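You operate a simulated robot arm through the tools that you are given. There is no shell and no other tool.

You run a simulated robot arm. Do the job below in one go: nothing can be reset, and whatever is moved stays where it is left.

Task
Mount the print in the tray with the slider at MID.
Fine: one push on the green key, one cycle; pull the tray out again and switch the mounter off; vacuum, clamps and the other prints stay.

The check looks at the end state, three seconds after you hand in, the way a careful person would. Anything else that was tipped, shoved, dropped, spilled or broken makes it a failure.

Robot
A 7-joint arm with a two-finger parallel gripper, fixed in place. Base frame: the origin is on the floor under the middle of its stand, x ahead of it, y to its left, z up; the work surface is at about z = 106. Units: cm, rad, N and s.
With the tool pointing down near the work surface it reaches from about 10 to 58 cm from the base axis. Its first joint turns from -1.152 to 1.152 rad. Payload 1.57 kg.
The tool frame sits at the grasp point between the pads (the TCP): z along the fingers, y along the line on which they close. The tips reach 3 cm beyond it. The gripper opens to 8 cm. The fingers are 1.7 cm wide and 1.2 cm thick; the gripper's body (4 by 8.2 cm) begins 8 cm behind the TCP.
Orientation is that of the tool frame in the base frame, as a unit quaternion [w, x, y, z]. With the fingers straight down and closing along the base's y, the tool's x points along the base's -x, its y along +y and its z along -z.

Tools
- The arm moves only by the tool move_arm. Its argument "plan" is one flat list of numbers, 7 for each row, row after row: the turn, a rotation vector about the base's x, y, z in rad, then the shift along the base's x, y, z in cm, then the gripper command, from -1 (fully open) to 1 (shut), values between in proportion. In form: [wx, wy, wz, x, y, z, gripper, wx, wy, wz, x, y, z, gripper, ...]. A call has 1 to 20 rows; each row shifts and turns the commanded pose from where the row before left it. A row lasts 0.2 s, in which the tool goes at most 5 cm and 0.15 rad; a call with a longer step from one row to the next is refused whole, and so is a gripper value outside its range. A pose out of reach is approached as far as the arm can. The call stops where the force on the tool passes 40 N (or 10 N more than at its start, if that is more) or the arm is blocked; 0.2 s more then pass. The fingers move at their own pace (about 7.2 cm/s each) and stop on an object; they squeeze with about 27 N. The grip force told is the motor's: it shows also when the fingers shut on nothing. Time passes only in rows, and 0.2 s behind the last, so rows that do not move let the fingers close. It gives the time, the measured TCP pose, the force on the tool (base axes), the opening and the grip force at its end, in the units of the frame above (readings bear some noise), with the torque about the TCP (base axes, N m) and any sound that the robot's microphone picked up.
- Cameras (640 x 400 px; columns grow to the right, rows downward): "scene" is fixed at [6.46, 44.82, 141.21]; the picture's right is [-0.64, -0.77, 0.00], its down [-0.52, 0.43, -0.74] and it looks along [0.57, -0.47, -0.67] (base axes); focal length 214 px, centre (320, 200). "wrist" rides on the gripper at [7.2, -0.7, -12.2] in the tool frame; the picture's right is [0.09, 1.00, 0.00], its down [-0.84, 0.08, -0.54] and it looks along [-0.54, 0.05, 0.84] (tool axes); focal length 238 px, centre (320, 200). There is no depth. A picture from a camera that has moved, and an enlarged one, comes with that camera's place and axes in the base frame and with its lens.
- get_image(camera): a new picture of that camera. No time passes.
- inspect(camera, box): a new picture of the part [left, top, right, bottom] of that camera's present view, enlarged. No time passes.
- close_job(): hands the job in; it is judged then, once.

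Places have to be worked out from the pictures, the camera data and where the tool is seen. Open the gripper and draw the arm clear of the work before you hand the job in, unless the task says otherwise.

The tools are called after "Call:" as a command line: name --argument value ..., lists and objects as JSON in quotes. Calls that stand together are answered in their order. move_arm: Moves the arm, as the interface text tells. Its arguments: {"type":"object","properties":{"plan":{"type":"array","items":{"type":"number"}}},"required":["plan"]} The other tools are called the same way: get_image (camera) takes a picture; inspect (camera, box) takes an enlarged picture of a part of a camera's view; close_job () hands the job in.

At the start:

```text
clock: 0.0
tcp_pos: [31.76, 1.09, 130.59]
tcp_rot: [0.0, 0.0, 1.0, 0.0]
wrist_force: [-0.1, 0.9, 0.3]
ft_torque: [-0.02, 0.0, 0.02]
gripper_width: 8.02
gripper_force: 0.0
```

scene: 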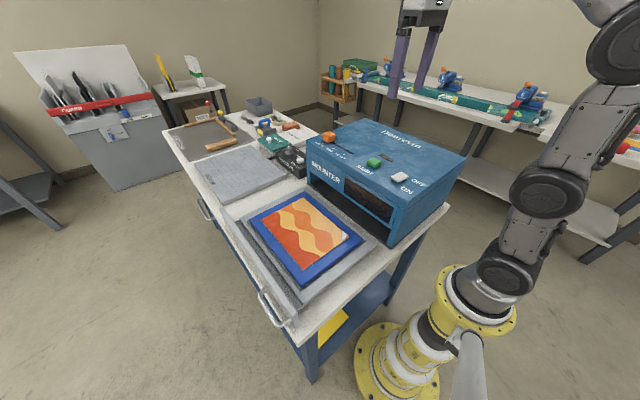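
wrist: 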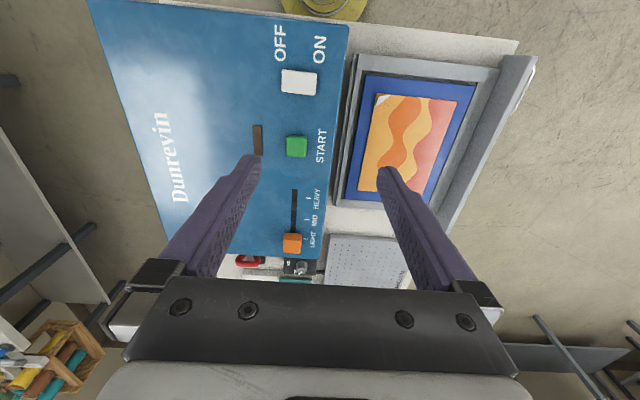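

I'll look closely at the machine, its controls and the tray before moving anything.

Call:
inspect --camera "scene" --box '[220, 110, 480, 330]'

Call:
inspect --camera "wrist" --box '[220, 0, 540, 280]'

Call:
inspect --camera "scene" --box '[300, 120, 440, 220]'

```text
1.82 times, centred on (350, 220) of scene
camera zoom: at [6.46, 44.82, 141.21], right [-0.64, -0.77, 0.0], down [-0.52, 0.43, -0.74], along [0.57, -0.47, -0.67], focal length 390 px, centre (266, 164)
```

zoom: 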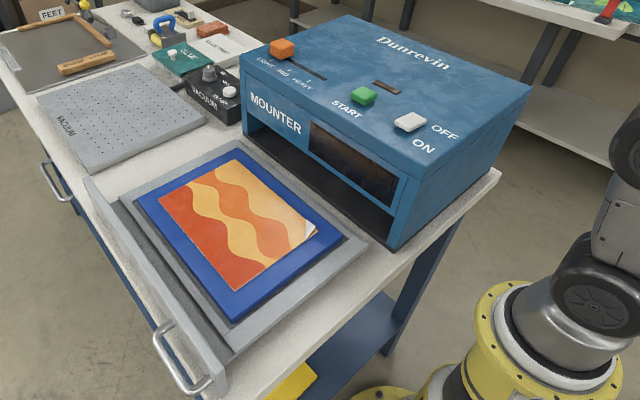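

```text
1.43 times, centred on (380, 140) of wrist
camera zoom: at [24.55, 0.4, 142.82], right [-0.09, 1.0, 0.0], down [0.84, 0.08, 0.54], along [0.54, 0.05, -0.84], focal length 340 px, centre (234, 286)
```

zoom: 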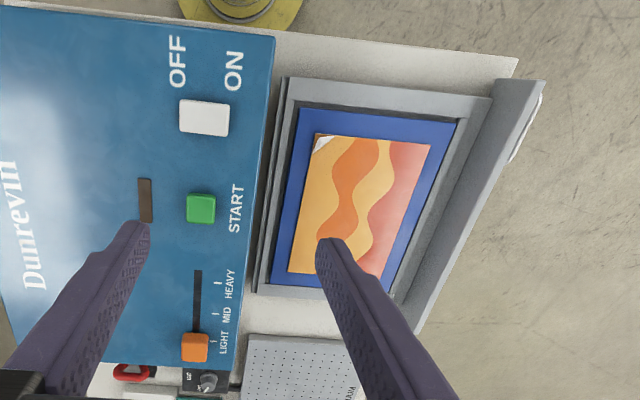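

```text
4.00 times, centred on (370, 170) of scene
camera zoom: at [6.46, 44.82, 141.21], right [-0.64, -0.77, 0.0], down [-0.52, 0.43, -0.74], along [0.57, -0.47, -0.67], focal length 858 px, centre (120, 320)
```

zoom: 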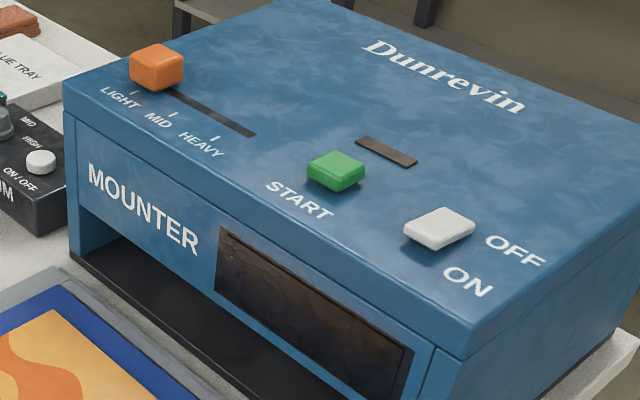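

The slider stands at LIGHT and the rocker is probably off. I estimate the machine top at z≈106 and the tray at about z≈91, so I zoom in on the tray front, handle, slider and rocker.

Call:
inspect --camera "scene" --box '[210, 190, 370, 340]'

Call:
inspect --camera "scene" --box '[370, 160, 440, 205]'

Call:
inspect --camera "scene" --box '[160, 90, 330, 200]'

Call:
inspect --camera "wrist" --box '[240, 160, 360, 280]'

```text
2.67 times, centred on (290, 265) of scene
camera zoom: at [6.46, 44.82, 141.21], right [-0.64, -0.77, 0.0], down [-0.52, 0.43, -0.74], along [0.57, -0.47, -0.67], focal length 572 px, centre (400, 27)
```

zoom: 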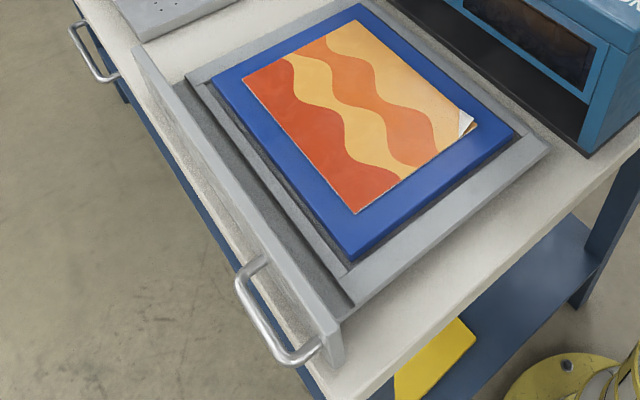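

```text
8.89 times, centred on (405, 182) of scene
camera zoom: at [6.46, 44.82, 141.21], right [-0.64, -0.77, 0.0], down [-0.52, 0.43, -0.74], along [0.57, -0.47, -0.67], focal length 1906 px, centre (-436, 356)
```

zoom: 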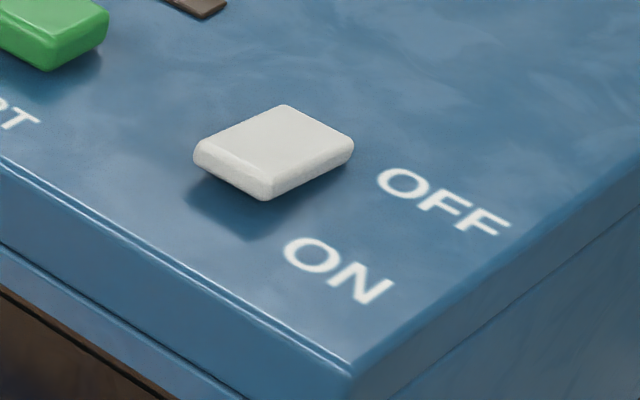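

```text
3.64 times, centred on (245, 145) of scene
camera zoom: at [6.46, 44.82, 141.21], right [-0.64, -0.77, 0.0], down [-0.52, 0.43, -0.74], along [0.57, -0.47, -0.67], focal length 780 px, centre (593, 400)
```

zoom: 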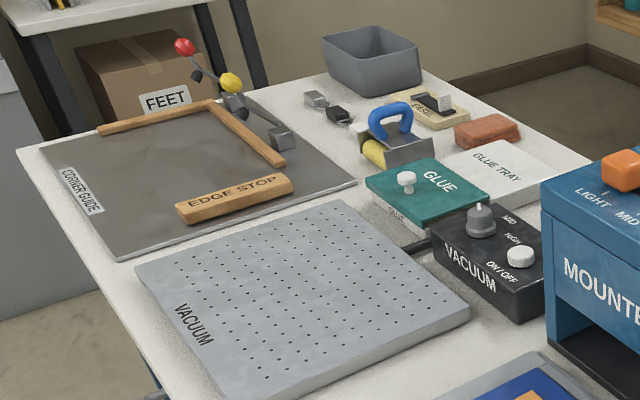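

```text
3.33 times, centred on (300, 220) of wrist
camera zoom: at [24.55, 0.4, 142.82], right [-0.09, 1.0, 0.0], down [0.84, 0.08, 0.54], along [0.54, 0.05, -0.84], focal length 794 px, centre (387, 133)
```

zoom: 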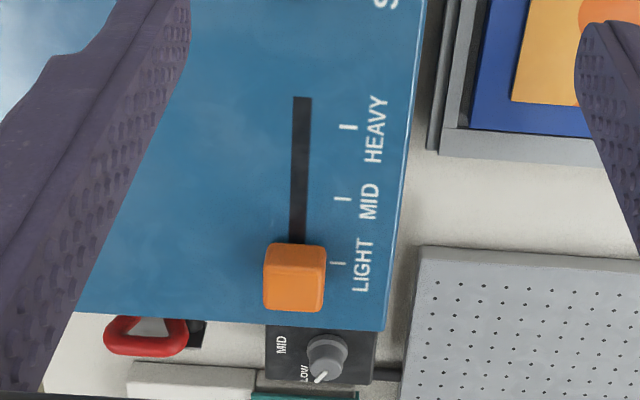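

The rocker's ON (+y) side stands up, so the mounter is off. The tray carries a chrome handle at about x 24–32, y≈41.5, z≈91. I close the gripper and move to a point above the rocker (≈[28.7, -1, 115]) to measure it better.

Call:
move_arm --plan '[0, 0, 0, -0.8, -0.5, -3.9, 1, 0, 0, 0, -0.8, -0.5, -3.9, 1, 0, 0, 0, -0.8, -0.5, -3.9, 1, 0, 0, 0, -0.7, -0.4, -3.9, 1, 0, 0, 0, 0, 0, 0, 1]'

Call:
get_image --camera "wrist"

Call:
get_image --camera "scene"

```text
clock: 1.2
tcp_pos: [28.55, -0.73, 114.98]
tcp_rot: [0.001, -0.001, 1.0, 0.0]
wrist_force: [-0.4, 0.4, -0.5]
ft_torque: [0.0, 0.01, 0.0]
gripper_width: 0.01
gripper_force: 20.8
```

```text
taken
camera wrist: at [21.47, -1.51, 127.19], right [-0.09, 1.0, 0.0], down [0.84, 0.08, 0.54], along [0.54, 0.05, -0.84], focal length 238 px, centre (320, 200)
```

wrist: 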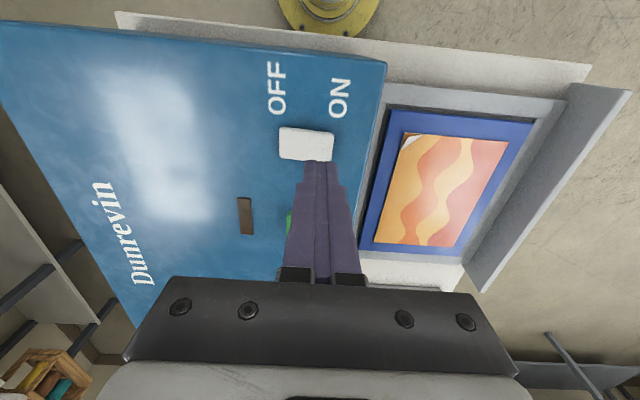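

```text
taken
```

scene: 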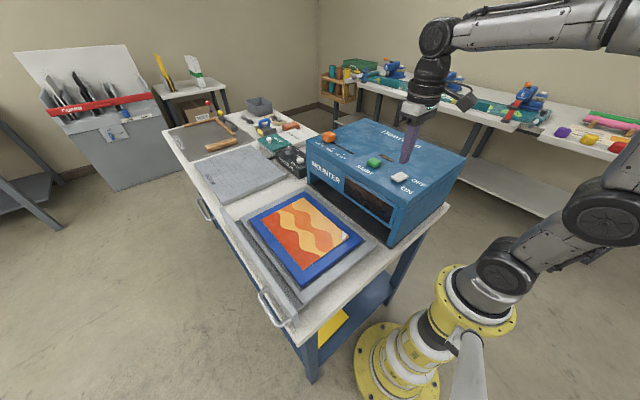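

The rocker centres at about (28.7, -2.05), with y from -4.3 to 0.2 and its top near z≈107.3. The closed fingertips are over its ON half, so I go down gently and watch the force and sound.

Call:
move_arm --plan '[0, 0, 0, 0, 0.1, -1.0, 1, 0, 0, 0, 0, 0.1, -1.0, 1, 0, 0, 0, 0, 0, -1.0, 1, 0, 0, 0, 0, 0, -0.5, 1, 0, 0, 0, 0, 0, -0.25, 1, 0, 0, 0, 0, 0, -0.25, 1, 0, 0, 0, 0, 0, -0.25, 1, 0, 0, 0, 0, 0, -0.25, 1]'

Call:
inspect --camera "scene" --box '[360, 140, 440, 205]'

```text
clock: 3.0
tcp_pos: [28.66, -0.55, 110.47]
tcp_rot: [0.0, 0.0, 1.0, 0.0]
wrist_force: [0.5, -0.7, 0.4]
ft_torque: [0.03, 0.01, 0.0]
gripper_width: 0.0
gripper_force: 21.2
```

```text
6.15 times, centred on (400, 172) of scene
camera zoom: at [6.46, 44.82, 141.21], right [-0.64, -0.77, 0.0], down [-0.52, 0.43, -0.74], along [0.57, -0.47, -0.67], focal length 1320 px, centre (-172, 369)
```

zoom: 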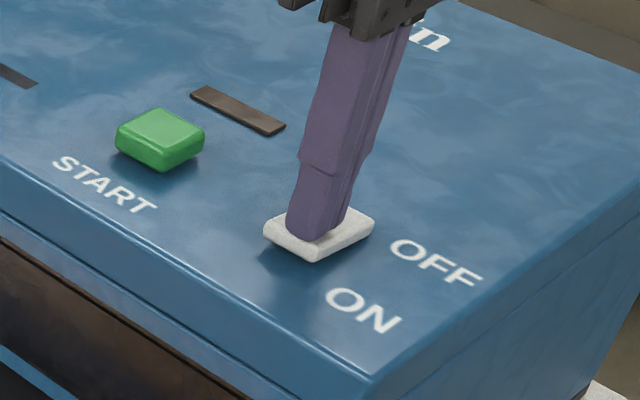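

The tips hang at about z=107.5 just above the rocker, with no contact force yet. I continue in 0.2 cm steps.

Call:
move_arm --plan '[0, 0, 0, 0, 0, -0.2, 1, 0, 0, 0, 0, 0, -0.2, 1, 0, 0, 0, 0, 0, -0.2, 1, 0, 0, 0, 0, 0, -0.2, 1]'

Call:
inspect --camera "scene" --box '[360, 140, 440, 205]'

```text
clock: 4.1
tcp_pos: [28.73, -0.61, 110.1]
tcp_rot: [0.005, 0.0, 1.0, 0.001]
wrist_force: [-5.2, 1.7, 5.4]
ft_torque: [0.02, 0.2, -0.05]
gripper_width: 0.0
gripper_force: 21.2
stopped in row 4: the force on the tool passed its limit at 42 N (the readings are from after the stop); the commanded pose is now the measured one
```

```text
6.15 times, centred on (400, 172) of scene
camera zoom: at [6.44, 44.82, 141.21], right [-0.64, -0.77, 0.0], down [-0.52, 0.43, -0.74], along [0.57, -0.47, -0.67], focal length 1320 px, centre (-172, 369)
```

zoom: 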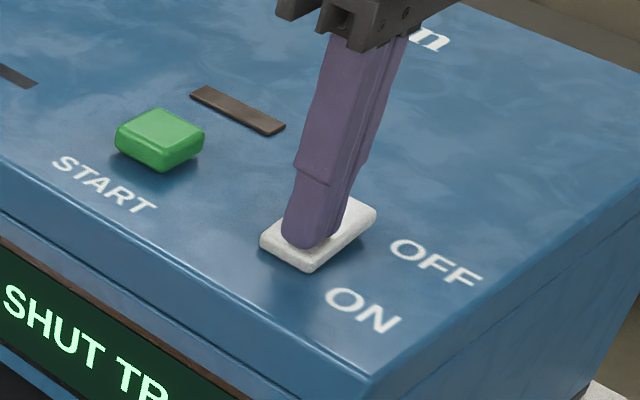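

The display lit up with "SHUT TR…", so the mounter is on. I lift away and read the whole display.

Call:
move_arm --plan '[0, 0, 0, 0, 0, 1.0, 1, 0, 0, 0, 0, 0, 3.0, 1, 0, 0, 0, 0, 0, 3.0, 1, 0, 0, 0, 0, 0, 0, 1]'

Call:
inspect --camera "scene" --box '[300, 120, 450, 240]'

Call:
get_image --camera "wrist"

```text
clock: 5.1
tcp_pos: [28.73, -0.56, 117.1]
tcp_rot: [0.004, 0.0, 1.0, 0.001]
wrist_force: [0.5, -0.2, 0.4]
ft_torque: [-0.03, 0.0, 0.02]
gripper_width: 0.0
gripper_force: 21.6
```

```text
3.33 times, centred on (375, 180) of scene
camera zoom: at [6.46, 44.82, 141.21], right [-0.64, -0.77, 0.0], down [-0.52, 0.43, -0.74], along [0.57, -0.47, -0.67], focal length 715 px, centre (137, 267)
```

zoom: 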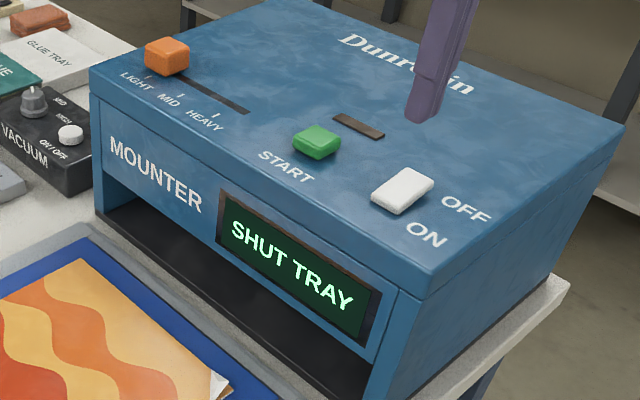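

```text
taken
camera wrist: at [21.38, -1.25, 129.28], right [-0.09, 1.0, 0.0], down [0.83, 0.08, 0.55], along [0.55, 0.05, -0.84], focal length 238 px, centre (320, 200)
```

wrist: 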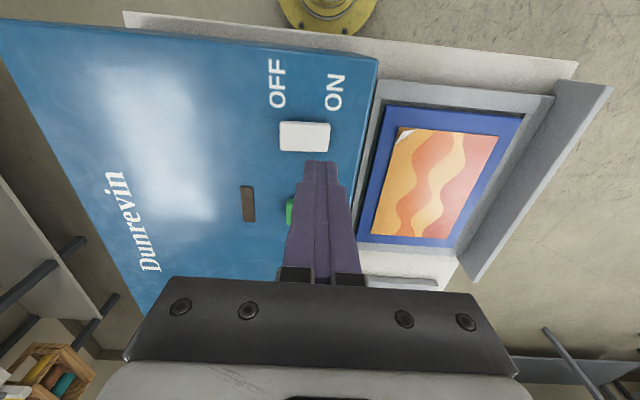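

It reads "SHUT TRAY". Next is the slider knob at about (57.9, -2.1), so I move towards it at a safe height and open the gripper partway for a better look.

Call:
move_arm --plan '[0, 0, 0, 3.5, -0.2, 1, 1, 0, 0, 0, 3.5, -0.2, 1, 0, 0, 0, 0, 3.5, -0.2, 0, -0.5, 0, 0, 0, 3.5, -0.2, 0, -0.5, 0, 0, 0, 3.0, -0.3, 0, -0.5, 0, 0, 0, 0, 0, 0, -0.5]'

Call:
get_image --camera "wrist"

Call:
get_image --camera "scene"

```text
clock: 6.5
tcp_pos: [45.67, -1.58, 119.2]
tcp_rot: [0.005, -0.001, 1.0, 0.001]
wrist_force: [-0.2, 0.3, -0.2]
ft_torque: [-0.01, -0.02, 0.04]
gripper_width: 6.0
gripper_force: 0.1
```

```text
taken
camera wrist: at [38.34, -2.33, 131.22], right [-0.09, 1.0, 0.0], down [0.83, 0.08, 0.55], along [0.55, 0.05, -0.84], focal length 238 px, centre (320, 200)
```

wrist: 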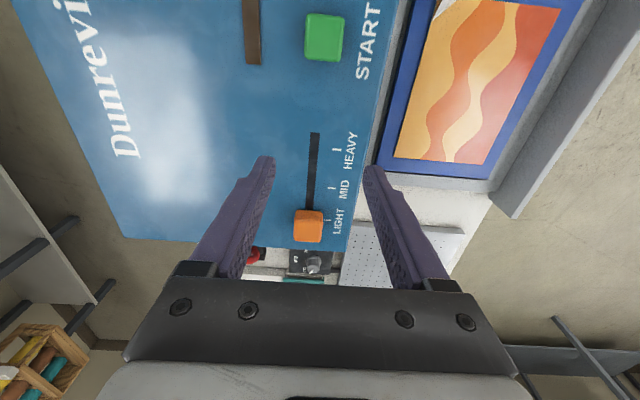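

```text
taken
```

scene: 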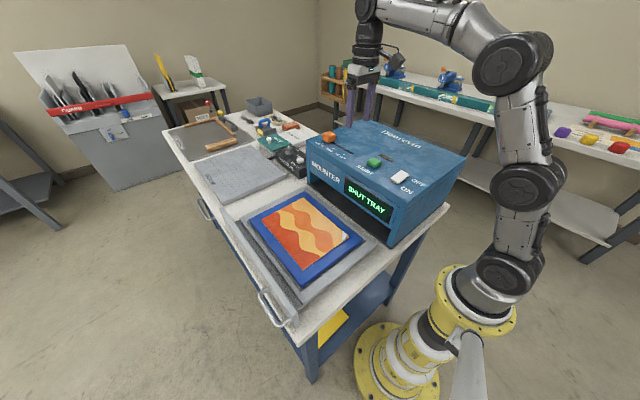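

The knob is at about (57.9, -1.95), the ticks read LIGHT x≈58, MID x≈53 and HEAVY x≈48, and the panel is at z≈106. Since x=58 is at the reach limit, I tilt the fingers outward by 0.3 rad while moving out, then look again.

Call:
move_arm --plan '[0, -0.1, 0, 3.9, -0.1, -1, -0.5, 0, -0.1, 0, 3.9, -0.1, -1.5, -0.5, 0, -0.1, 0, 3.8, -0.15, -1.7, -0.5, 0, 0, 0, 0, 0, 0, -0.5]'

Call:
get_image --camera "wrist"

Call:
inspect --camera "scene" --box '[280, 80, 400, 180]'

```text
clock: 7.5
tcp_pos: [57.28, -1.89, 114.84]
tcp_rot: [0.155, -0.001, 0.988, 0.001]
wrist_force: [0.1, -0.4, 0.3]
ft_torque: [0.03, 0.0, 0.02]
gripper_width: 5.99
gripper_force: 0.2
```

```text
taken
camera wrist: at [46.73, -2.67, 124.31], right [-0.09, 1.0, -0.03], down [0.63, 0.08, 0.77], along [0.77, 0.05, -0.64], focal length 238 px, centre (320, 200)
```

wrist: 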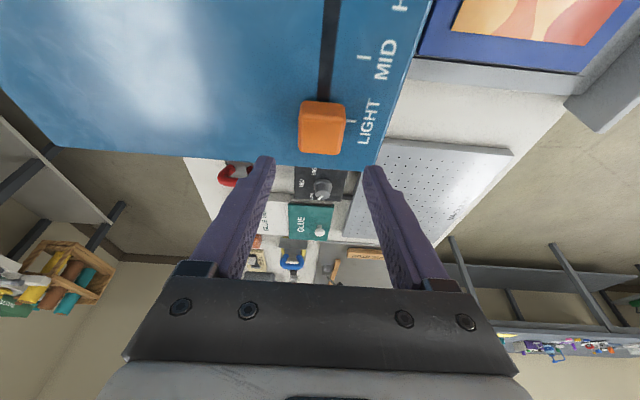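

```text
4.00 times, centred on (340, 130) of scene
camera zoom: at [6.46, 44.82, 141.21], right [-0.64, -0.77, 0.0], down [-0.52, 0.43, -0.74], along [0.57, -0.47, -0.67], focal length 858 px, centre (240, 480)
```

zoom: 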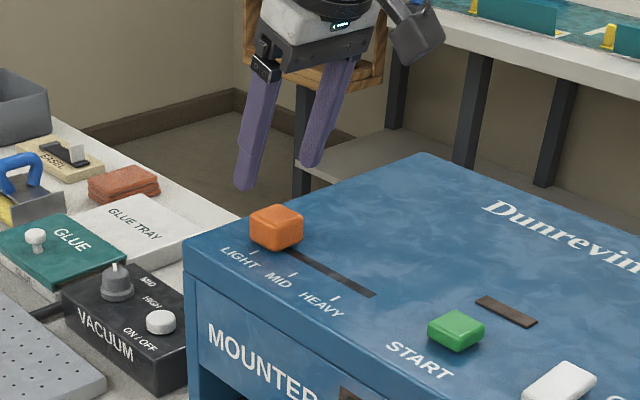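

The knob is between the open fingers at about (58.0, -2.0), its top near z≈108. I go straight down to TCP z≈109.4.

Call:
move_arm --plan '[0, 0, 0, 0, -0.05, -1.5, -0.5, 0, 0, 0, 0, -0.05, -1.5, -0.5, 0, 0, 0, 0, 0, -1.0, -0.5, 0, 0, 0, 0, 0, -0.7, -0.5, 0, 0, 0, 0, 0, -0.7, -0.5, 0, 0, 0, 0, 0, 0, -0.5]'

Call:
get_image --camera "wrist"

Call:
inspect --camera "scene" --box '[280, 90, 400, 190]'

```text
clock: 8.9
tcp_pos: [57.2, -2.03, 109.57]
tcp_rot: [0.154, -0.001, 0.988, 0.001]
wrist_force: [0.1, -0.7, -0.5]
ft_torque: [-0.01, 0.01, 0.02]
gripper_width: 6.01
gripper_force: 0.1
```

```text
taken
camera wrist: at [46.71, -2.78, 118.92], right [-0.09, 1.0, -0.03], down [0.63, 0.08, 0.77], along [0.77, 0.05, -0.64], focal length 238 px, centre (320, 200)
```

wrist: 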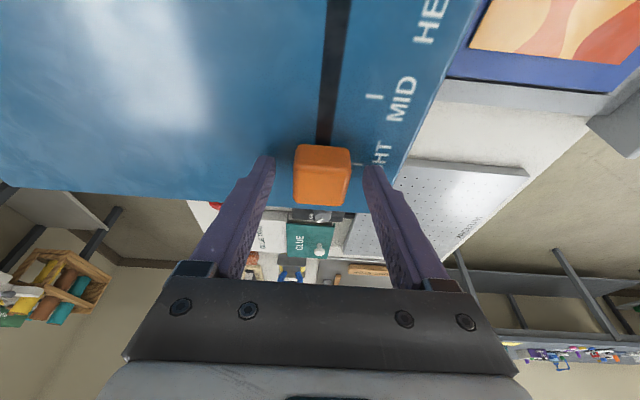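

```text
4.00 times, centred on (340, 140) of scene
camera zoom: at [6.46, 44.82, 141.21], right [-0.64, -0.77, 0.0], down [-0.52, 0.43, -0.74], along [0.57, -0.47, -0.67], focal length 858 px, centre (240, 440)
```

zoom: 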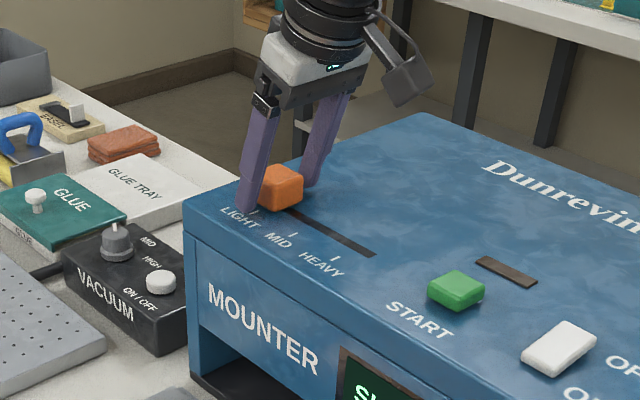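

The fingers straddle the knob with tips just above the panel. I close on it and check the grip before dragging.

Call:
move_arm --plan '[0, 0, 0, 0, 0, 0, 1, 0, 0, 0, 0, 0, 0, 1, 0, 0, 0, 0, 0, 0, 1]'

Call:
get_image --camera "wrist"

```text
clock: 9.7
tcp_pos: [57.39, -1.87, 109.38]
tcp_rot: [0.153, -0.001, 0.988, 0.001]
wrist_force: [-0.1, 4.8, -0.3]
ft_torque: [0.01, -0.21, -0.11]
gripper_width: 3.59
gripper_force: 42.5
```

```text
taken
camera wrist: at [46.71, -2.73, 118.92], right [-0.09, 1.0, -0.03], down [0.63, 0.08, 0.77], along [0.77, 0.05, -0.64], focal length 238 px, centre (320, 200)
```

wrist: 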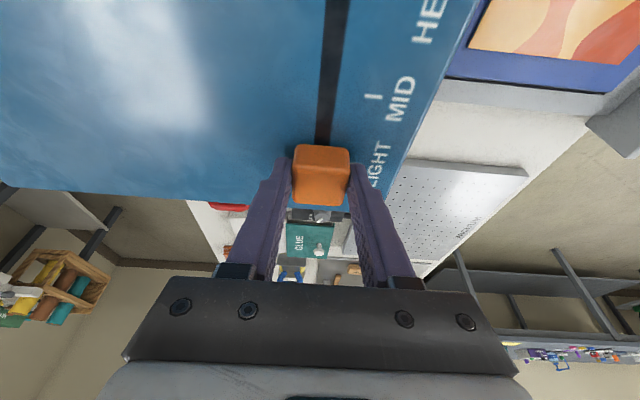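

The knob is held (opening 3.6 cm) with little side force. I drag it about 4.5 cm toward the base (-x) in small steps, then check it against the MID tick.

Call:
move_arm --plan '[0, 0, 0, -0.4, 0, 0, 1, 0, 0, 0, -0.6, 0, 0, 1, 0, 0, 0, -0.7, 0, 0, 1, 0, 0, 0, -0.7, 0, 0, 1, 0, 0, 0, -0.7, 0, 0, 1, 0, 0, 0, -0.7, 0, 0, 1, 0, 0, 0, -0.7, 0, 0, 1, 0, 0, 0, 0, 0, 0, 1]'

Call:
get_image --camera "wrist"

Call:
inspect --camera "scene" --box '[300, 110, 400, 190]'

```text
clock: 11.5
tcp_pos: [52.79, -1.97, 109.43]
tcp_rot: [0.153, 0.0, 0.988, 0.001]
wrist_force: [-2.6, 11.2, -1.0]
ft_torque: [0.11, -0.66, 0.09]
gripper_width: 3.59
gripper_force: 42.4
```

```text
taken
camera wrist: at [42.2, -2.72, 118.93], right [-0.09, 1.0, -0.03], down [0.63, 0.08, 0.77], along [0.77, 0.05, -0.64], focal length 238 px, centre (320, 200)
```

wrist: 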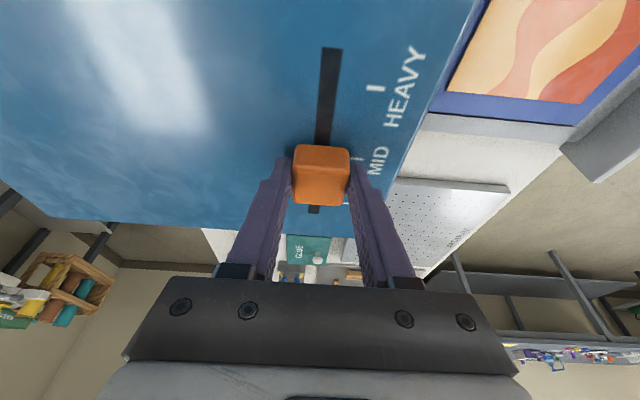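

```text
5.00 times, centred on (350, 150) of scene
camera zoom: at [6.45, 44.85, 141.2], right [-0.64, -0.77, 0.0], down [-0.52, 0.43, -0.74], along [0.57, -0.47, -0.67], focal length 1072 px, centre (170, 450)
```

zoom: 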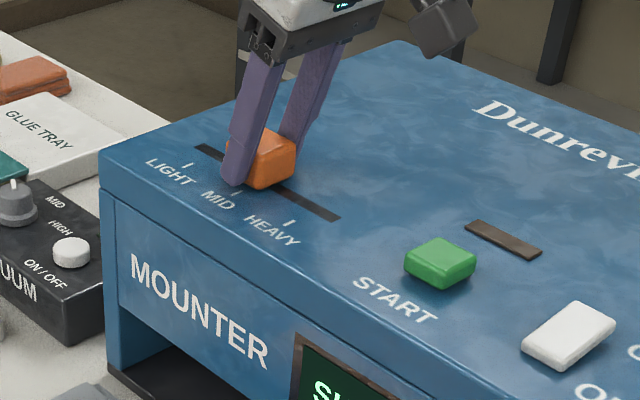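

The knob followed and now sits at about x≈53.5, while the MID tick is at x≈53.05. I drag it another 0.5 cm, then release and lift clear.

Call:
move_arm --plan '[0, 0, 0, -0.25, 0, 0, 1, 0, 0, 0, -0.25, 0, 0, 1, 0, 0, 0, 0, 0, 0, 1]'

Call:
inspect --camera "scene" --box '[310, 120, 390, 180]'

Call:
get_image --camera "wrist"

```text
clock: 12.3
tcp_pos: [52.21, -1.96, 109.5]
tcp_rot: [0.153, 0.0, 0.988, 0.0]
wrist_force: [0.1, 11.0, 1.5]
ft_torque: [0.04, 0.76, -0.04]
gripper_width: 3.59
gripper_force: 42.3
```

```text
6.67 times, centred on (350, 150) of scene
camera zoom: at [6.46, 44.86, 141.2], right [-0.64, -0.77, 0.0], down [-0.52, 0.43, -0.74], along [0.57, -0.47, -0.67], focal length 1430 px, centre (120, 533)
```

zoom: 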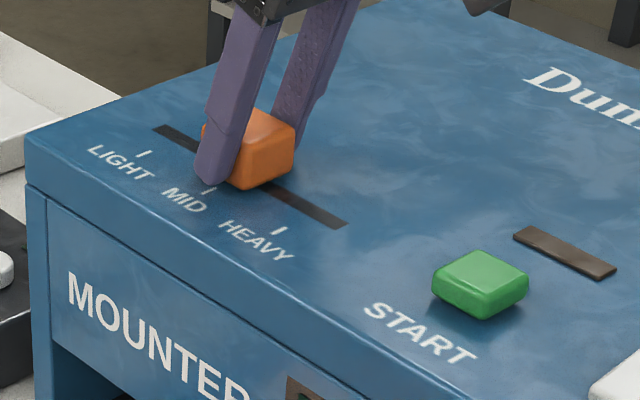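

```text
taken
camera wrist: at [41.7, -2.72, 118.93], right [-0.09, 1.0, -0.03], down [0.63, 0.08, 0.77], along [0.77, 0.05, -0.64], focal length 238 px, centre (320, 200)
```

wrist: 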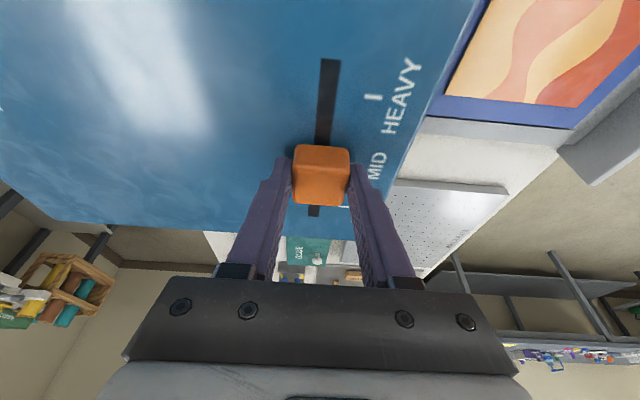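

The knob appears in line with MID. I open the fingers and lift away to check it.

Call:
move_arm --plan '[0, 0, 0, 0, 0, 0, -0.5, 0, 0, 0, 0, 0, 0, -0.5, 0, 0, 0, 0, 0, 1.0, -0.5, 0, 0, 0, 0, 0, 2.0, -0.5, 0, 0.1, 0, -1, 0, 4.0, -0.5, 0, 0.1, 0, -2, 0, 4.0, -0.5, 0, 0.1, 0, -2, 0, 2.0, -0.5, 0, 0, 0, 0, 0, 0, -0.5]'

Call:
get_image --camera "wrist"

Call:
inspect --camera "scene" --box '[310, 120, 390, 180]'

```text
clock: 14.1
tcp_pos: [47.2, -2.1, 122.5]
tcp_rot: [0.004, 0.0, 1.0, 0.0]
wrist_force: [-0.1, -0.1, -0.5]
ft_torque: [-0.03, 0.0, 0.03]
gripper_width: 5.99
gripper_force: 0.1
```

```text
taken
camera wrist: at [39.91, -2.76, 134.63], right [-0.09, 1.0, 0.0], down [0.83, 0.08, 0.55], along [0.55, 0.05, -0.84], focal length 238 px, centre (320, 200)
```

wrist: 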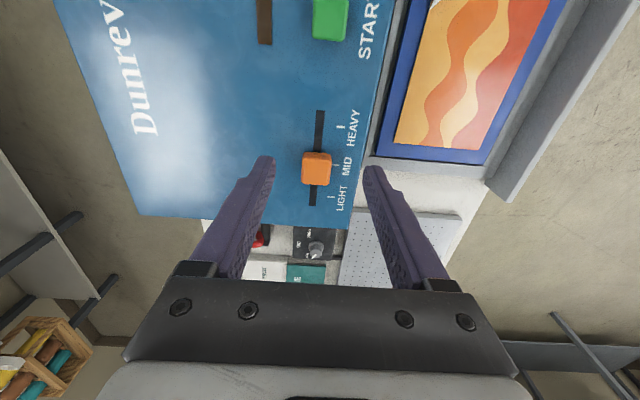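

```text
6.67 times, centred on (350, 150) of scene
camera zoom: at [6.46, 44.82, 141.21], right [-0.64, -0.77, 0.0], down [-0.52, 0.43, -0.74], along [0.57, -0.47, -0.67], focal length 1430 px, centre (120, 533)
```

zoom: 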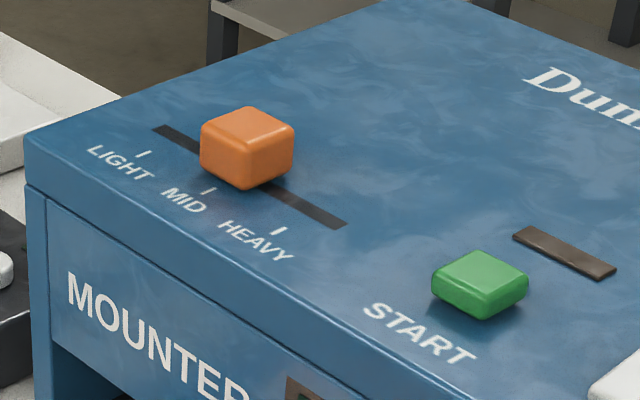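

The knob looks aligned with MID; I zoom the wrist view to verify against the tick.

Call:
inspect --camera "wrist" --box '[280, 100, 380, 220]'

```text
3.33 times, centred on (330, 160) of wrist
camera zoom: at [39.91, -2.76, 134.63], right [-0.09, 1.0, 0.0], down [0.83, 0.08, 0.55], along [0.55, 0.05, -0.84], focal length 794 px, centre (287, 333)
```

zoom: 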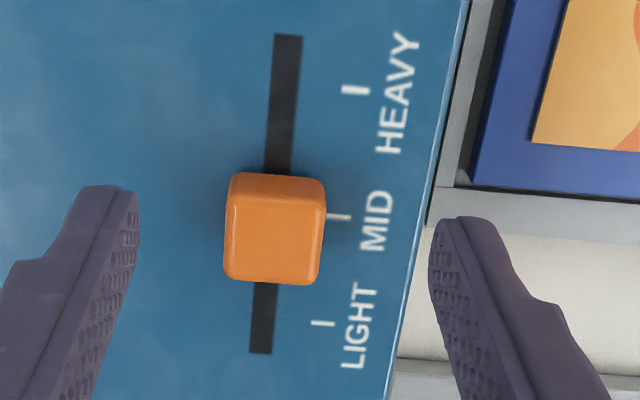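

The knob centre works out at x≈53.1–53.2 against the MID tick at 53.06, so the slider is set. Next I carry the arm at a safe height to above the tray handle (≈[28, 38]) to look at it.

Call:
move_arm --plan '[0, 0, 0, -1.75, 3.65, 0, -0.5, 0, 0, 0, -1.75, 3.65, 0, -0.5, 0, 0, 0, -1.75, 3.65, 0, -0.5, 0, 0, 0, -1.75, 3.65, 0, -0.5, 0, 0, 0, -1.75, 3.65, -0.5, -0.5, 0, 0, 0, -1.75, 3.65, -0.5, -0.5, 0, 0, 0, -1.75, 3.65, -1, -0.5, 0, 0, 0, -1.75, 3.65, -1, -0.5, 0, 0, 0, -1.75, 3.65, -1, -0.5, 0, 0, 0, -1.75, 3.65, -1, -0.5, 0, 0, 0, -1.75, 3.65, -1, -0.5, 0, 0, 0, 0, 0, 0, -0.5]'

Call:
get_image --camera "wrist"

Call:
get_image --camera "scene"

```text
clock: 16.7
tcp_pos: [28.12, 38.11, 116.42]
tcp_rot: [0.005, -0.001, 1.0, 0.0]
wrist_force: [0.6, -0.2, -0.3]
ft_torque: [0.02, 0.0, 0.01]
gripper_width: 5.99
gripper_force: 0.0
```

```text
taken
camera wrist: at [20.86, 37.46, 128.58], right [-0.09, 1.0, 0.0], down [0.83, 0.08, 0.55], along [0.55, 0.05, -0.84], focal length 238 px, centre (320, 200)
```

wrist: 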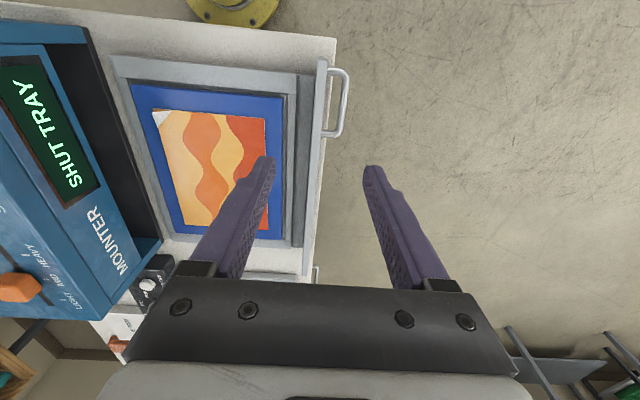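

```text
taken
```

scene: 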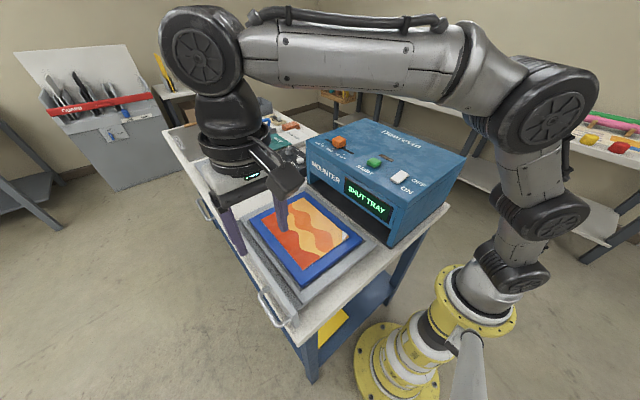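

The handle bar runs over about x 24.3–32.5 at y≈41.6, z≈90.5. I zoom in to see the handle, the wall gap and the table edge.

Call:
inspect --camera "wrist" --box '[270, 40, 380, 160]'

Call:
inspect --camera "scene" --box '[235, 270, 325, 340]'

Call:
inspect --camera "wrist" --box '[0, 20, 340, 320]'

```text
3.33 times, centred on (325, 100) of wrist
camera zoom: at [20.86, 37.46, 128.58], right [-0.09, 1.0, 0.0], down [0.83, 0.08, 0.55], along [0.55, 0.05, -0.84], focal length 794 px, centre (303, 533)
```

zoom: 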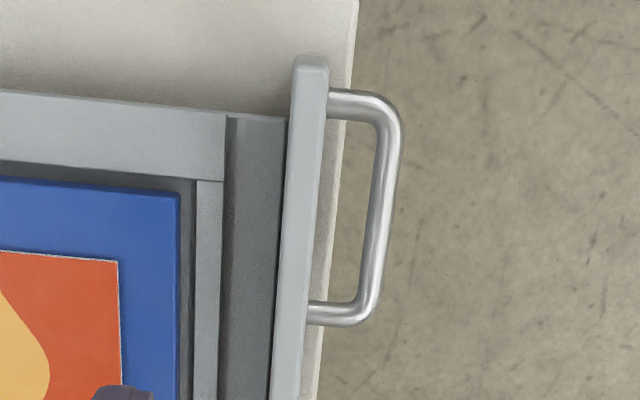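

```text
5.71 times, centred on (280, 305) of scene
camera zoom: at [6.45, 44.82, 141.21], right [-0.64, -0.77, 0.0], down [-0.52, 0.43, -0.74], along [0.57, -0.47, -0.67], focal length 1226 px, centre (549, -400)
```

zoom: 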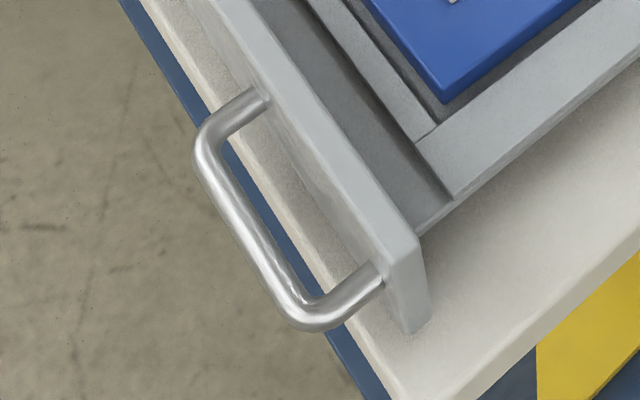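

```text
1.33 times, centred on (170, 170) of wrist
camera zoom: at [20.86, 37.46, 128.58], right [-0.09, 1.0, 0.0], down [0.83, 0.08, 0.55], along [0.55, 0.05, -0.84], focal length 318 px, centre (520, 240)
```

zoom: 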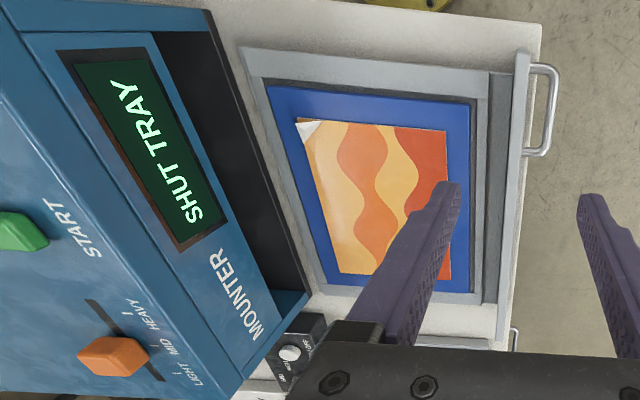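

The bar is about 1.1 cm thick, with a gap of roughly 2.4 cm to the tray wall; the table is at z≈88. I'll lean the tool 0.3 rad so the gripper body stays away from the machine front when the tray shuts, and hover above the bar.

Call:
move_arm --plan '[-0.1, 0, 0, 0.1, 1.6, -2.7, 0.3, -0.1, 0, 0, 0.1, 1.6, -2.7, 0.3, -0.1, 0, 0, 0.1, 1.6, -2.7, 0.3, 0, 0, 0, 0, 1.4, -2.7, 0.3, 0, 0, 0, 0, 0, -2.0, 0.3, 0, 0, 0, 0, 0, 0, 0.3]'

Call:
get_image --camera "wrist"

Call:
get_image --camera "scene"

```text
clock: 18.1
tcp_pos: [28.4, 44.28, 103.69]
tcp_rot: [0.004, -0.001, 0.989, -0.15]
wrist_force: [-0.4, -0.3, 1.0]
ft_torque: [0.02, 0.01, -0.01]
gripper_width: 2.81
gripper_force: 0.0
```

```text
taken
camera wrist: at [21.06, 47.23, 115.48], right [-0.09, 0.95, -0.29], down [0.83, 0.24, 0.5], along [0.55, -0.2, -0.81], focal length 238 px, centre (320, 200)
```

wrist: 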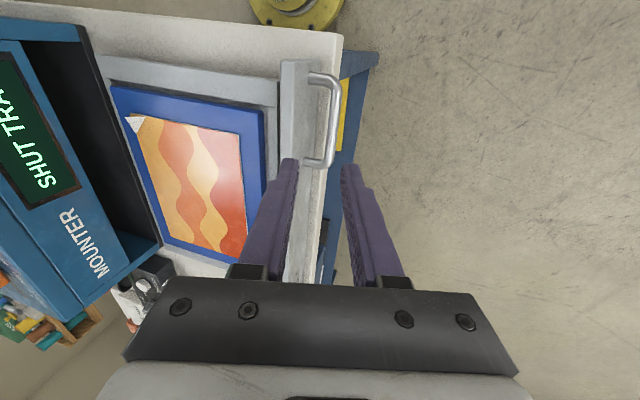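

```text
taken
```

scene: 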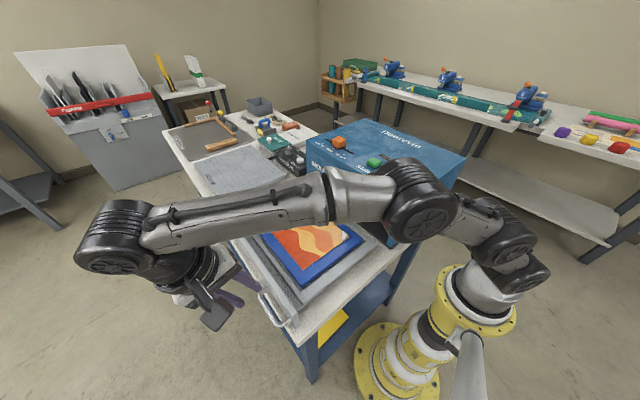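

The lean is right (tool z ≈ [0, -0.30, -0.96]). I zoom on the handle from here to triangulate its height.

Call:
inspect --camera "wrist" --box '[260, 50, 380, 190]'

Call:
inspect --camera "scene" --box '[180, 240, 340, 340]'

```text
2.86 times, centred on (320, 120) of wrist
camera zoom: at [21.06, 47.23, 115.48], right [-0.09, 0.95, -0.29], down [0.83, 0.24, 0.5], along [0.55, -0.2, -0.81], focal length 681 px, centre (320, 429)
```

zoom: 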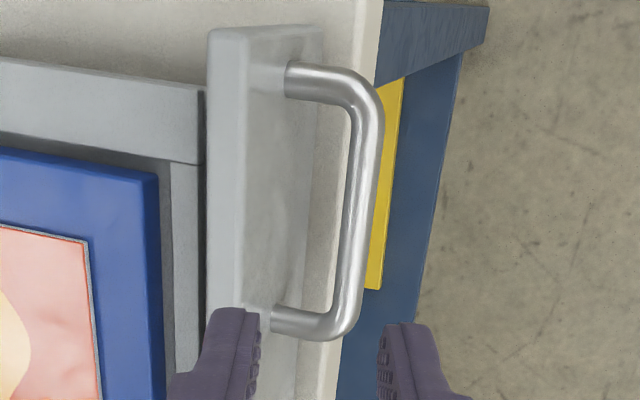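

```text
4.00 times, centred on (260, 290) of scene
camera zoom: at [6.46, 44.82, 141.21], right [-0.64, -0.77, 0.0], down [-0.52, 0.43, -0.74], along [0.57, -0.47, -0.67], focal length 858 px, centre (560, -160)
```

zoom: 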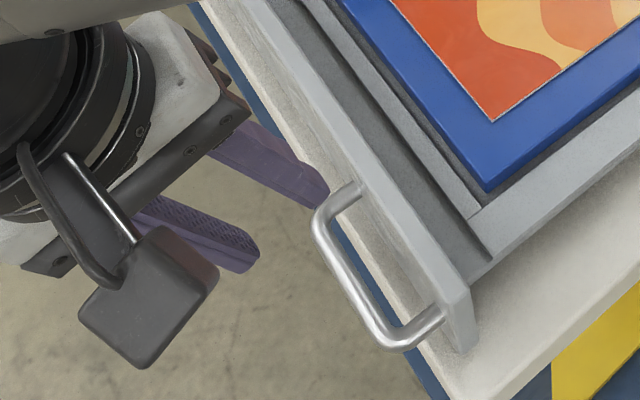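

Two views put the bar at y≈41.7, z≈90.7, x centre ≈28.35; the wall front is at y≈38.7 and its top at z≈94.5. I narrow the opening to 2.2 cm and stop 4 cm short along the tool axis to verify.

Call:
move_arm --plan '[0, 0, 0, -0.05, 0.27, -2.0, 0.45, 0, 0, 0, 0, 0, -1.85, 0.45, 0, 0, 0, 0, -0.6, -1.92, 0.45, 0, 0, 0, 0, -0.6, -1.91, 0.45, 0, 0, 0, 0, 0, 0, 0.45]'

Call:
get_image --camera "wrist"

Call:
inspect --camera "scene" --box '[200, 240, 340, 340]'

```text
clock: 19.3
tcp_pos: [28.46, 43.33, 95.9]
tcp_rot: [0.005, -0.001, 0.989, -0.149]
wrist_force: [0.7, 0.8, -0.5]
ft_torque: [-0.05, 0.0, -0.03]
gripper_width: 2.23
gripper_force: 0.0
```

```text
taken
camera wrist: at [21.07, 46.27, 107.79], right [-0.09, 0.95, -0.29], down [0.83, 0.24, 0.5], along [0.55, -0.2, -0.81], focal length 238 px, centre (320, 200)
```

wrist: 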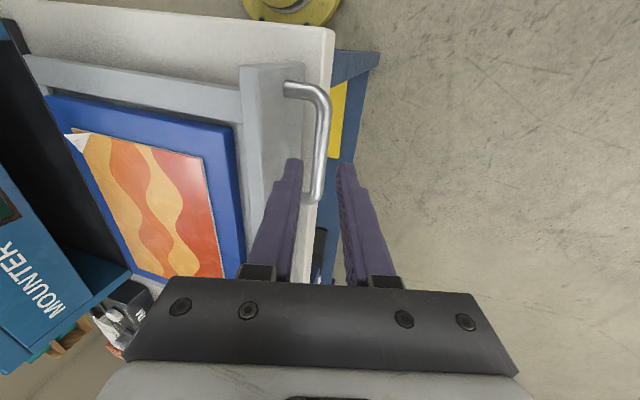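

```text
4.00 times, centred on (270, 290) of scene
camera zoom: at [6.46, 44.82, 141.21], right [-0.64, -0.77, 0.0], down [-0.52, 0.43, -0.74], along [0.57, -0.47, -0.67], focal length 858 px, centre (520, -160)
```

zoom: 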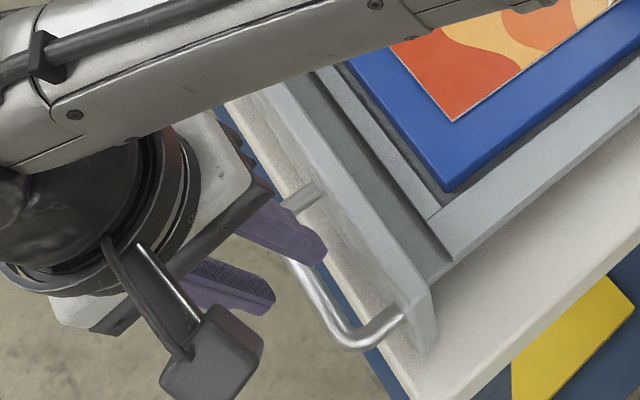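

The bar sits midway between the tips. I complete the approach along the tool axis to about (28.4, 42.15, 92.3) in slow steps.

Call:
move_arm --plan '[0, 0, 0, 0, -0.37, -1.2, 0.45, 0, 0, 0, 0, -0.31, -1.0, 0.45, 0, 0, 0, 0, -0.26, -0.8, 0.45, 0, 0, 0, 0, -0.22, -0.7, 0.45, 0, 0, 0, 0, 0, 0, 0.45]'

Call:
inspect --camera "wrist" --box '[240, 60, 400, 240]'

Call:
inspect --camera "scene" --box '[200, 240, 340, 340]'

```text
clock: 20.5
tcp_pos: [28.31, 42.2, 92.3]
tcp_rot: [0.004, -0.001, 0.989, -0.149]
wrist_force: [0.3, 0.4, 0.3]
ft_torque: [0.0, -0.04, 0.01]
gripper_width: 2.18
gripper_force: 0.0
```

```text
2.22 times, centred on (320, 150) of wrist
camera zoom: at [20.98, 45.1, 104.12], right [-0.09, 0.95, -0.29], down [0.83, 0.24, 0.5], along [0.55, -0.2, -0.81], focal length 530 px, centre (320, 311)
```

zoom: 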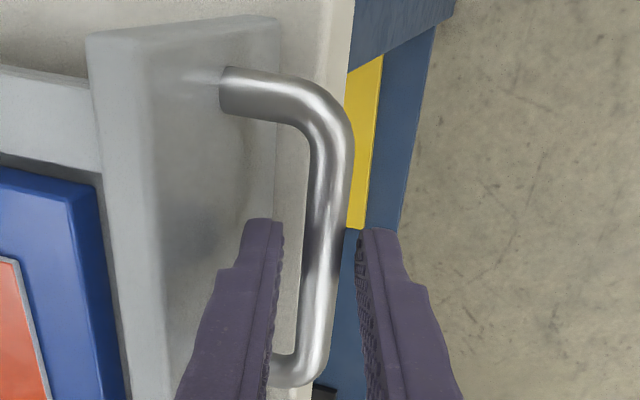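

```text
4.00 times, centred on (270, 290) of scene
camera zoom: at [6.46, 44.82, 141.21], right [-0.64, -0.77, 0.0], down [-0.52, 0.43, -0.74], along [0.57, -0.47, -0.67], focal length 858 px, centre (520, -160)
```

zoom: 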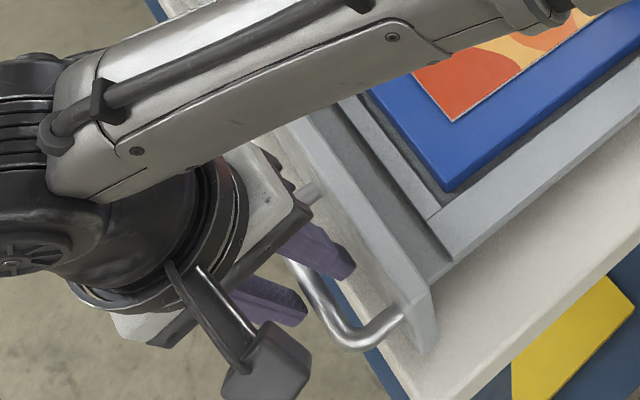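

The fingers straddle the bar, clear of the wall. I close and watch the opening and forces.

Call:
move_arm --plan '[0, 0, 0, 0, 0, 0, 1, 0, 0, 0, 0, 0, 0, 1, 0, 0, 0, 0, 0, 0, 1]'

Call:
inspect --camera "wrist" --box '[240, 60, 400, 240]'

Call:
get_image --camera "scene"

```text
clock: 21.3
tcp_pos: [28.38, 42.13, 92.35]
tcp_rot: [0.005, -0.001, 0.989, -0.15]
wrist_force: [0.5, -4.3, 2.5]
ft_torque: [-0.13, 0.13, 0.55]
gripper_width: 1.17
gripper_force: 29.2
```

```text
2.22 times, centred on (320, 150) of wrist
camera zoom: at [20.98, 45.08, 104.13], right [-0.09, 0.95, -0.3], down [0.83, 0.24, 0.5], along [0.55, -0.2, -0.81], focal length 530 px, centre (320, 311)
```

zoom: 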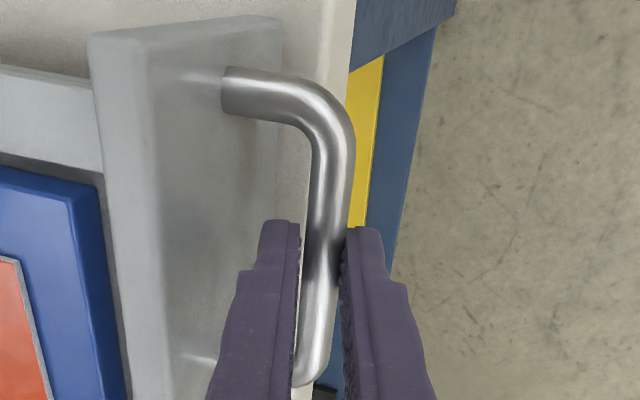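

```text
taken
```

scene: 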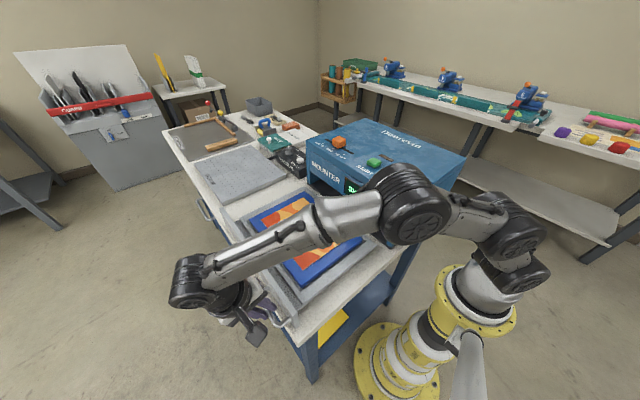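

The bar is firmly held (1.17 cm). I push the tray toward the machine (-y) gently, with ramped speed for about 9 cm, and then check the tray and arm.

Call:
move_arm --plan '[0, 0, 0, 0, -0.2, 0, 1, 0, 0, 0, 0, -0.4, 0, 1, 0, 0, 0, 0, -0.6, 0, 1, 0, 0, 0, 0, -0.8, 0, 1, 0, 0, 0, 0, -1.0, 0, 1, 0, 0, 0, 0, -1.0, 0, 1, 0, 0, 0, 0, -1.0, 0, 1, 0, 0, 0, 0, -1.0, 0, 1, 0, 0, 0, 0, -1.0, 0, 1, 0, 0, 0, 0, -0.8, 0, 1, 0, 0, 0, 0, -0.6, 0, 1, 0, 0, 0, 0, -0.4, 0, 1, 0, 0, 0, 0, -0.2, 0, 1]'

Call:
get_image --camera "scene"

Call:
get_image --camera "wrist"

```text
clock: 24.1
tcp_pos: [28.17, 33.18, 92.31]
tcp_rot: [0.005, -0.001, 0.989, -0.15]
wrist_force: [4.4, 0.6, -2.3]
ft_torque: [0.02, 0.0, 0.5]
gripper_width: 1.17
gripper_force: 28.7
```

```text
taken
```

scene: 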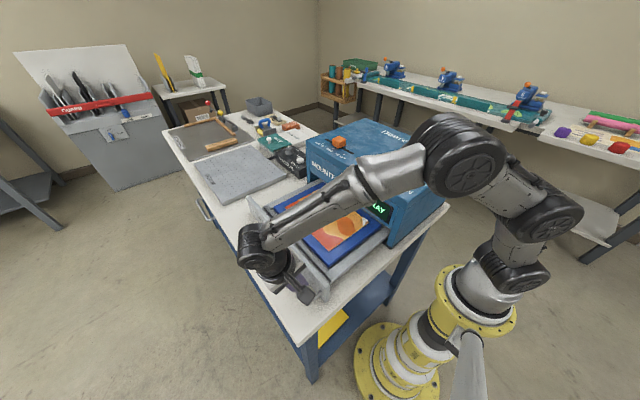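

```text
taken
camera wrist: at [20.97, 36.09, 104.13], right [-0.09, 0.95, -0.29], down [0.83, 0.24, 0.5], along [0.55, -0.2, -0.81], focal length 238 px, centre (320, 200)
```

wrist: 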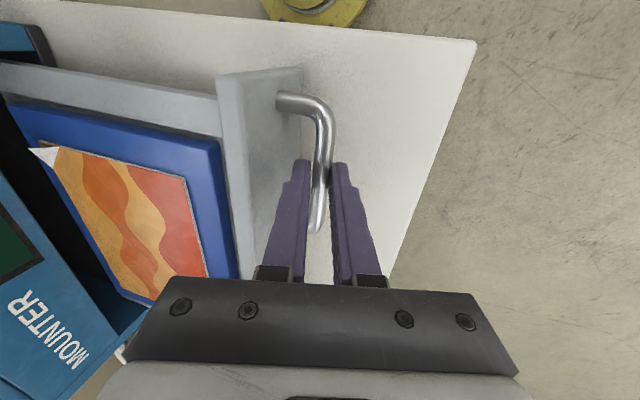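

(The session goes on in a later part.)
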